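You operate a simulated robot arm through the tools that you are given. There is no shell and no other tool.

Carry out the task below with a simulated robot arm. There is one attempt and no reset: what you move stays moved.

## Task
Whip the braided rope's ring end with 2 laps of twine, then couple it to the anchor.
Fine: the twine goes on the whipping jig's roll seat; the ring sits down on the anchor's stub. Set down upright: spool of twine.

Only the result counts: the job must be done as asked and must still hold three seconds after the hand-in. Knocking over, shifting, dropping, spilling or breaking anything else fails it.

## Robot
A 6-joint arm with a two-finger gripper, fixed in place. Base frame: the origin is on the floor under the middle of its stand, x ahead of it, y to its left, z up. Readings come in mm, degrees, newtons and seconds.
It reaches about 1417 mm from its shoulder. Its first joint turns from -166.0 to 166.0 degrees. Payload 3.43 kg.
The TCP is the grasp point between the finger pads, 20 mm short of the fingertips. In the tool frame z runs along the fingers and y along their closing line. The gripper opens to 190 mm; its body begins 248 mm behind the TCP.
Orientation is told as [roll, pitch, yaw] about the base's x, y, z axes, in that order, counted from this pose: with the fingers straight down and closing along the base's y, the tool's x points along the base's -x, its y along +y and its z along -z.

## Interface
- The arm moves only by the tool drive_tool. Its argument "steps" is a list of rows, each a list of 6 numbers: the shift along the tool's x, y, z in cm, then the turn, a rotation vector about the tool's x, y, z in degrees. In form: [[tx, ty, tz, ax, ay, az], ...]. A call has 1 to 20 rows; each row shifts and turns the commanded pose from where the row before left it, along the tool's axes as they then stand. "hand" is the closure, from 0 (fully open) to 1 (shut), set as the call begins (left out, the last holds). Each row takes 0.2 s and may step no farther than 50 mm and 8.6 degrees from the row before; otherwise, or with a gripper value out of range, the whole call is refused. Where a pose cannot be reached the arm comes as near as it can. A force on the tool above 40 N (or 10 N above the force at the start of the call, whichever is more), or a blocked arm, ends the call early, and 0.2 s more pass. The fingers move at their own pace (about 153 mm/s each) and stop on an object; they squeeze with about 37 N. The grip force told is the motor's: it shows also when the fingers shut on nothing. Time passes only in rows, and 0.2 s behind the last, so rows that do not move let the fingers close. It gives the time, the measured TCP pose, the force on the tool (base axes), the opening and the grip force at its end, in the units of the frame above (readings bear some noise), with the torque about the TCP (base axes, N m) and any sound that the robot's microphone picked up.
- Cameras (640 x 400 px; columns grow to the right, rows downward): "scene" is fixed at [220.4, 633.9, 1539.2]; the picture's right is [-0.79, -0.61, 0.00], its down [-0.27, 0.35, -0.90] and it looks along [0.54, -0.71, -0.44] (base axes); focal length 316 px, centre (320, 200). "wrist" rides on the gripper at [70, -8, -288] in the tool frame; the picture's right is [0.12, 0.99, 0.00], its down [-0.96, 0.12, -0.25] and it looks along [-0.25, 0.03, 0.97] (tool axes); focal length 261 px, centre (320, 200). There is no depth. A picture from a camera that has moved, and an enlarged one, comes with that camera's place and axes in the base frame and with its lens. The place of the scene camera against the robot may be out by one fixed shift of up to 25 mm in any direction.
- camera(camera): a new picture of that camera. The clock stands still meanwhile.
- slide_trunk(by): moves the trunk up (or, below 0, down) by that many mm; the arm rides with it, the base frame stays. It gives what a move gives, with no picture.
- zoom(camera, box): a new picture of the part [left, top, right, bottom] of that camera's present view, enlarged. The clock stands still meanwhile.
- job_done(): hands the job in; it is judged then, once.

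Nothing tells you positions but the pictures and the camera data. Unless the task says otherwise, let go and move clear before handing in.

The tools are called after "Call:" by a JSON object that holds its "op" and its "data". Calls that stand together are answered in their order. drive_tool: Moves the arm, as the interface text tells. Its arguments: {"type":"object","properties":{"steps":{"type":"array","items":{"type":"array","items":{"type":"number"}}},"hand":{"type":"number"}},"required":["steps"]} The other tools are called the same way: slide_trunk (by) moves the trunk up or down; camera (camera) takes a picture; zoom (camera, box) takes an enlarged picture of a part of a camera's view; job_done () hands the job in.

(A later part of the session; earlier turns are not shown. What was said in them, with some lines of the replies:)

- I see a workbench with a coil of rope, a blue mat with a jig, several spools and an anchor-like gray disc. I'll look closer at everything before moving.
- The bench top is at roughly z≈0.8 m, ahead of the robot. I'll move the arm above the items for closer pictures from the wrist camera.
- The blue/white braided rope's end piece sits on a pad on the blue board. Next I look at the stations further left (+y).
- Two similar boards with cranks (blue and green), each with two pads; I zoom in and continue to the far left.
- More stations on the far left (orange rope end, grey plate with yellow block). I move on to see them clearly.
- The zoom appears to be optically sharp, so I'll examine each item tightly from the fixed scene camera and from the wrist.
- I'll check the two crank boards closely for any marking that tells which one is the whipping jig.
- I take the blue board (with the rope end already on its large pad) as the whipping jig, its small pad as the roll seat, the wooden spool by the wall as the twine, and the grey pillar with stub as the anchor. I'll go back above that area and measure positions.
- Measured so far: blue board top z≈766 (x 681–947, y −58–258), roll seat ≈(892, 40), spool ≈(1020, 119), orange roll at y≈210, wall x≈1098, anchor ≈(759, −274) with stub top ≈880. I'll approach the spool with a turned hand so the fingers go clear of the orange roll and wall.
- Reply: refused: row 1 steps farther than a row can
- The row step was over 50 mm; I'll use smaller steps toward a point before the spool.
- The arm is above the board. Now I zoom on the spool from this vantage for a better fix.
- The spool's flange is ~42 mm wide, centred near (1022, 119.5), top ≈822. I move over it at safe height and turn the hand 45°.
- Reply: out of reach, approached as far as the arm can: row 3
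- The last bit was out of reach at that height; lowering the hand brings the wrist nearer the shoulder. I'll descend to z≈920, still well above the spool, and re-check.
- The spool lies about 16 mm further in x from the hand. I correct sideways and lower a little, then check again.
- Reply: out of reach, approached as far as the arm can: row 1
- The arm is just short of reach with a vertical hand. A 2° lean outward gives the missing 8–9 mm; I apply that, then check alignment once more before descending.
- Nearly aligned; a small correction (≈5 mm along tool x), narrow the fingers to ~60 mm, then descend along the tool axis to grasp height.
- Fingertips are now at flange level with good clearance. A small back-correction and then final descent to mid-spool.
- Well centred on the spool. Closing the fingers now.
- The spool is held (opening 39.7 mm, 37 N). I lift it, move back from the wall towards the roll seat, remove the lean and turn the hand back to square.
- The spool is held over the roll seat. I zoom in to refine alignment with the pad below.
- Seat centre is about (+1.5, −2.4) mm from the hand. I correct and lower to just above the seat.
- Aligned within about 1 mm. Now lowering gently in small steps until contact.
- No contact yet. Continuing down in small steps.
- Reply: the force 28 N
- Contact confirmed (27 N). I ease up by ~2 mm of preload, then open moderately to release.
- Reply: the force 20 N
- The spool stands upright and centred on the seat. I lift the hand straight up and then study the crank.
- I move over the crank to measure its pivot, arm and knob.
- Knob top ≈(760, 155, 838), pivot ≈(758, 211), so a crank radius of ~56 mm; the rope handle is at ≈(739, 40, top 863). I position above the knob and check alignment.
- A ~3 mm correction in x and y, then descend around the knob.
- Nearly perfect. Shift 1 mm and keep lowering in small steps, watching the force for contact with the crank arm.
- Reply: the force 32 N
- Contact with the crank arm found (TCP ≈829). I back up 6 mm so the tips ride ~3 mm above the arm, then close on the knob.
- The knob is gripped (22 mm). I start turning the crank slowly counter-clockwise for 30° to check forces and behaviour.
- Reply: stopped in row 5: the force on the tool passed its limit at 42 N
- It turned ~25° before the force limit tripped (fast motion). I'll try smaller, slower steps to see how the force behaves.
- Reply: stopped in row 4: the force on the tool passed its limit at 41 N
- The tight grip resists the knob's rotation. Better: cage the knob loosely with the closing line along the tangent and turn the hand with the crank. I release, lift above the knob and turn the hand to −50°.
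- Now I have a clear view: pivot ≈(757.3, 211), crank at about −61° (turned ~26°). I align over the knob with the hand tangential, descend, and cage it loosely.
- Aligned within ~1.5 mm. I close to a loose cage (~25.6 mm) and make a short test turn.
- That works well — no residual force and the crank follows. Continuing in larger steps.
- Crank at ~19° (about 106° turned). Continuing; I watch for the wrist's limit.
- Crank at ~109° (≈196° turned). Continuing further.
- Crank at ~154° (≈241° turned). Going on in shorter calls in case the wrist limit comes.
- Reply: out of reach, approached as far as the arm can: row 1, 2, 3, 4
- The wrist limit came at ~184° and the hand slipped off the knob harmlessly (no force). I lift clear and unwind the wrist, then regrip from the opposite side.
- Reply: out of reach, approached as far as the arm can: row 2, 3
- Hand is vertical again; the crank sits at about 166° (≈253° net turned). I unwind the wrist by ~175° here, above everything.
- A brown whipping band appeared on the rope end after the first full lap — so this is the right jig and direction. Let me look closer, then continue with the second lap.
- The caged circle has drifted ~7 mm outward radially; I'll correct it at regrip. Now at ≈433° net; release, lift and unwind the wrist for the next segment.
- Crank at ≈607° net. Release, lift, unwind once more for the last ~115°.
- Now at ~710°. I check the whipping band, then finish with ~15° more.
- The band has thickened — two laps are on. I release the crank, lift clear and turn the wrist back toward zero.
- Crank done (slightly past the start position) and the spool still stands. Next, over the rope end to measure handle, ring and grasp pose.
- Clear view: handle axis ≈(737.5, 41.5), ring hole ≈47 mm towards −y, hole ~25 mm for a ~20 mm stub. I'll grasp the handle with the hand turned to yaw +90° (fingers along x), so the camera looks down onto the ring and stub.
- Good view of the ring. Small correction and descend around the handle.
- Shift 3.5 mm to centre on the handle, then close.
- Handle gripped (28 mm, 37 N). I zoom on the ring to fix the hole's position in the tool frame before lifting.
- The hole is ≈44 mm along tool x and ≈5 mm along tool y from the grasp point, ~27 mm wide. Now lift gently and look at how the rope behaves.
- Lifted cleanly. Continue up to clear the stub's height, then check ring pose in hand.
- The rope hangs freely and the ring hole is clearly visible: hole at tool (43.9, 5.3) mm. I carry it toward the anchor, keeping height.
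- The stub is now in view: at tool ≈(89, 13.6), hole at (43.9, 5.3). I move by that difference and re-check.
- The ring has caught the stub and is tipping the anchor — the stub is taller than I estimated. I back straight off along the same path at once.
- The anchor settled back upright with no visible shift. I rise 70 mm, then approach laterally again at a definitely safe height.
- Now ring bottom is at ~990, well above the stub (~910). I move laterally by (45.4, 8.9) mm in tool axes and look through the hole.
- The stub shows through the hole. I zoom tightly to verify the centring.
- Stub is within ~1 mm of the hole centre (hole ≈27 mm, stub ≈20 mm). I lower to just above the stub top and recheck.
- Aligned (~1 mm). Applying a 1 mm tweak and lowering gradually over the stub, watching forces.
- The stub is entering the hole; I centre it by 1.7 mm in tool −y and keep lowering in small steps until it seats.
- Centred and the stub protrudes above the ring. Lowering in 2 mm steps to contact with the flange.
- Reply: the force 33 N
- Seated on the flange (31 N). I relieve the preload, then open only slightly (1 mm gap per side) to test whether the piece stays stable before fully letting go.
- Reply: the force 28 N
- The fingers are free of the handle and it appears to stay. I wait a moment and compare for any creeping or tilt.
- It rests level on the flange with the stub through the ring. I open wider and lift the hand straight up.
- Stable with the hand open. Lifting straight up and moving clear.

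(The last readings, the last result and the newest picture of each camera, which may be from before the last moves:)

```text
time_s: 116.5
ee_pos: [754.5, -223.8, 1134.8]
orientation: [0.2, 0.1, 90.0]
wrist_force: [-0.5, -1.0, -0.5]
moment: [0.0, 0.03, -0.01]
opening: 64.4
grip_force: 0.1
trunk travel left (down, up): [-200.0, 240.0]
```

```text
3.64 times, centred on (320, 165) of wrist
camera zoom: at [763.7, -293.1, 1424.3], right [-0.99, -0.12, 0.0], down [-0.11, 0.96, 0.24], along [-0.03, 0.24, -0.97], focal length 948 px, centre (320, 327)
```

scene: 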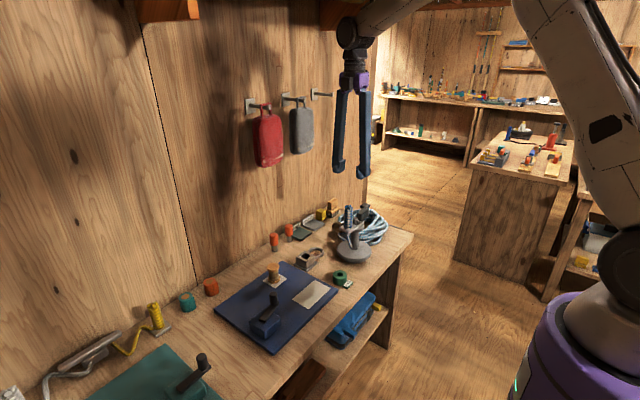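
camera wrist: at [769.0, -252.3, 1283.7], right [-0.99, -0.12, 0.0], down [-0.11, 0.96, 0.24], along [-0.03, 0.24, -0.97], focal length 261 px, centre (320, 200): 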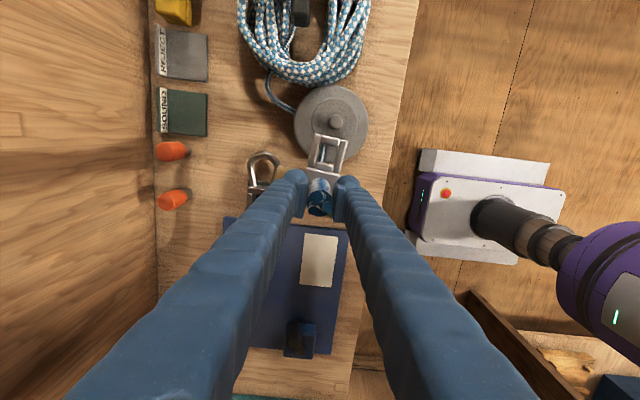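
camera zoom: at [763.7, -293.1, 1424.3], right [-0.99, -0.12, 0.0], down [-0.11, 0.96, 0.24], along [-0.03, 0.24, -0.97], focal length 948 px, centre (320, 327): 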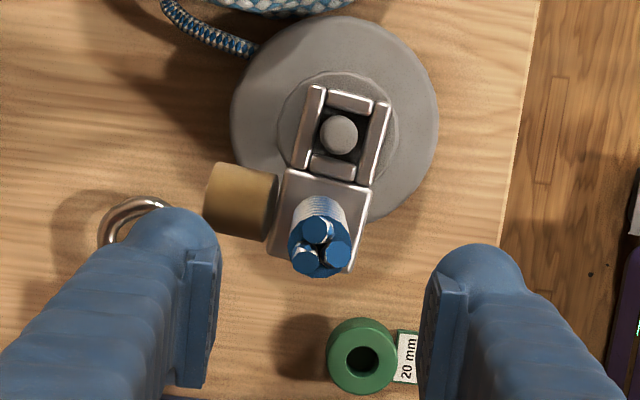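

The ring sits on the stub, level, with the hand clear. Let me move away and verify the crank's final position and the spool from above.

Call:
{"op": "drive_tool", "data": {"steps": [[-4, 0, 0, 0, 0, 0], [-4.5, 0, 0, 0, 0, 0], [-4.5, 0, 0, 0, 0, 0], [-4.5, 0, 0, 0, 0, 0], [-4.5, 0, 0, 0, 0, 0], [-4.5, 0, 0, 0, 0, 0], [-4.5, 0, 0, 0, 0, 0], [-4.5, 0, 0, 0, 0, 0], [-4.5, 0, 0, 0, 0, 0], [0, 0, 0, 0, 0, 8.4], [0, 0, 0, 0, 0, 8.4], [0, 0, 0, 0, 0, 8.4], [0, 0, 0, 0, 0, 8.4], [0, 0, 0, 0, 0, 8.4], [0, 0, 0, 0, 0, 8.4], [0, 0, 0, 0, 0, 8.4], [0, 0, 0, 0, 0, 8.4], [0, 0, 0, 0, 0, 8.4], [0, 0, 0, 0, 0, 8.4]], "hand": 0.5}}

Call:
{"op": "camera", "data": {"camera": "wrist"}}

Call:
{"op": "zoom", "data": {"camera": "wrist", "box": [240, 110, 400, 250]}}

Call:
{"op": "zoom", "data": {"camera": "scene", "box": [200, 190, 420, 360]}}

```text
time_s: 120.5
ee_pos: [757.0, 174.8, 1135.1]
orientation: [-0.2, 0.3, 5.7]
wrist_force: [0.3, -0.1, 0.1]
moment: [0.02, 0.0, -0.02]
opening: 94.8
grip_force: 0.0
trunk travel left (down, up): [-200.0, 240.0]
```

```text
taken
camera wrist: at [686.9, 160.5, 1423.6], right [-0.22, 0.98, 0.0], down [0.95, 0.21, 0.24], along [0.24, 0.05, -0.97], focal length 261 px, centre (320, 200)
```

wrist: 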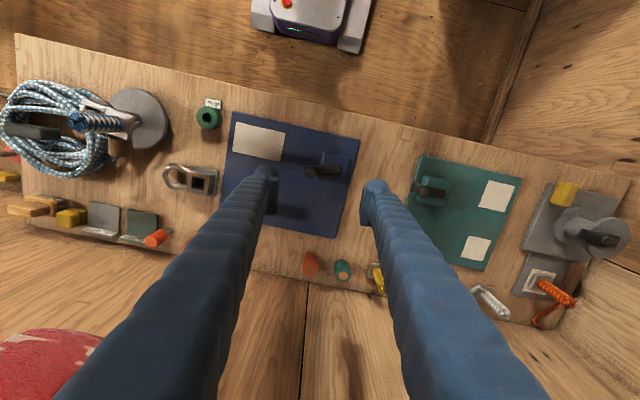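

```text
2.86 times, centred on (320, 180) of wrist
camera zoom: at [686.9, 160.5, 1423.6], right [-0.22, 0.98, 0.0], down [0.95, 0.21, 0.24], along [0.24, 0.05, -0.97], focal length 745 px, centre (320, 257)
```

zoom: 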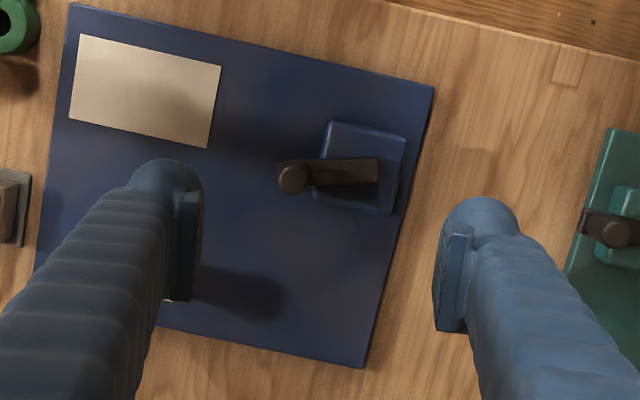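

```text
2.35 times, centred on (310, 275) of scene
camera zoom: at [220.4, 633.9, 1539.2], right [-0.79, -0.61, 0.0], down [-0.27, 0.35, -0.9], along [0.54, -0.71, -0.44], focal length 744 px, centre (344, 24)
```

zoom: 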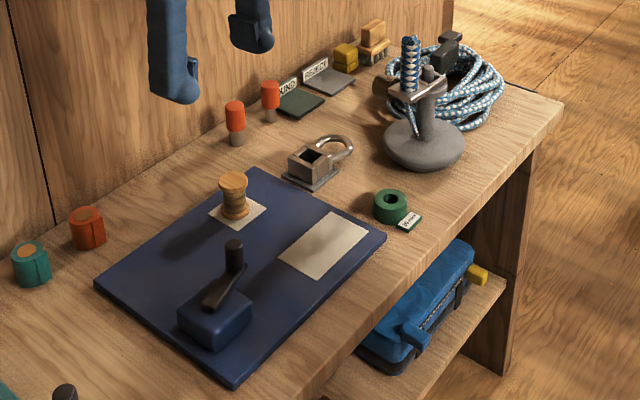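

Call:
{"op": "zoom", "data": {"camera": "wrist", "box": [300, 145, 360, 195]}}

Call:
{"op": "zoom", "data": {"camera": "scene", "box": [310, 190, 400, 270]}}

```text
8.00 times, centred on (330, 170) of wrist
camera zoom: at [686.9, 160.5, 1423.6], right [-0.22, 0.98, 0.0], down [0.95, 0.21, 0.24], along [0.24, 0.05, -0.97], focal length 2085 px, centre (240, 440)
```

zoom: 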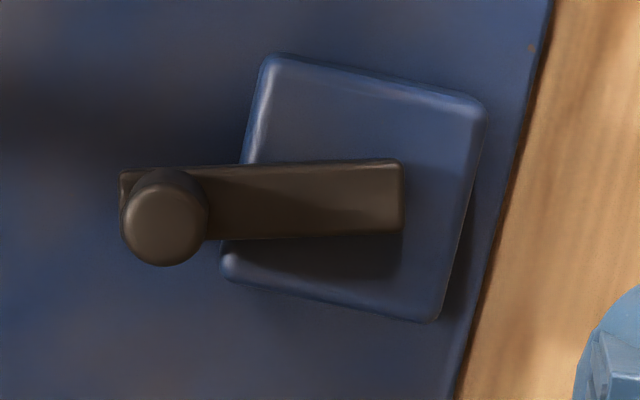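

```text
5.00 times, centred on (355, 230) of scene
camera zoom: at [220.4, 633.9, 1539.2], right [-0.79, -0.61, 0.0], down [-0.27, 0.35, -0.9], along [0.54, -0.71, -0.44], focal length 1581 px, centre (145, 50)
```

zoom: 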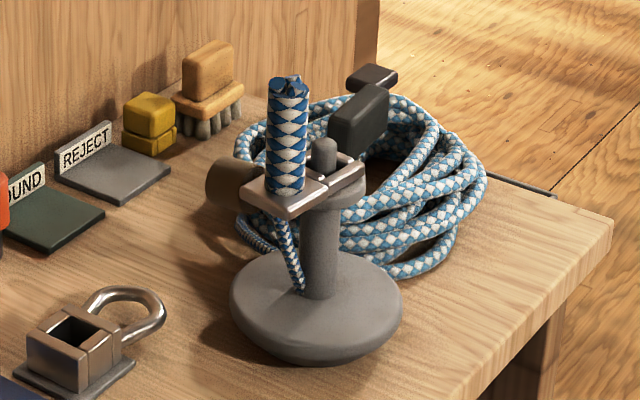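

The crank ended ~16° past two full turns (≈2.04 laps). The spool stands upright on its seat, the ring sits level on the stub, and the anchor hasn't moved from where it started. The hand is empty and clear, so I hand the job in.

Call:
{"op": "job_done", "data": {}}

```text
The job is handed in.
```

I finished the job and handed it in; it has been submitted for judging, but I haven't been told the result.

- **Twine:** the spool stands upright on the blue board's roll seat, centred to about 2 mm. I took the blue board to be the whipping jig because the rope end was already on it. A twine band appearing on the rope after the first lap supported that.
- **Whipping:** the crank ended about 16° past two full turns, roughly 2.04 laps. It slipped back about 20° once during the first lap, when my wrist reached its limit. I then re-gripped it and continued. The band got thicker during the second lap.
- **Coupling:** the ring sits level on the flange of the grey anchor, with the stub through it. It stayed put for about 5 seconds after I let go.
- **Mishap:** on my first approach the ring caught the stub, because I had judged it too short, and this tipped the anchor briefly. I backed off and it settled upright. In the pictures its position is the same as at the start.

Apart from that, I saw nothing else knocked over or moved. The hand was open and clear when I handed in.
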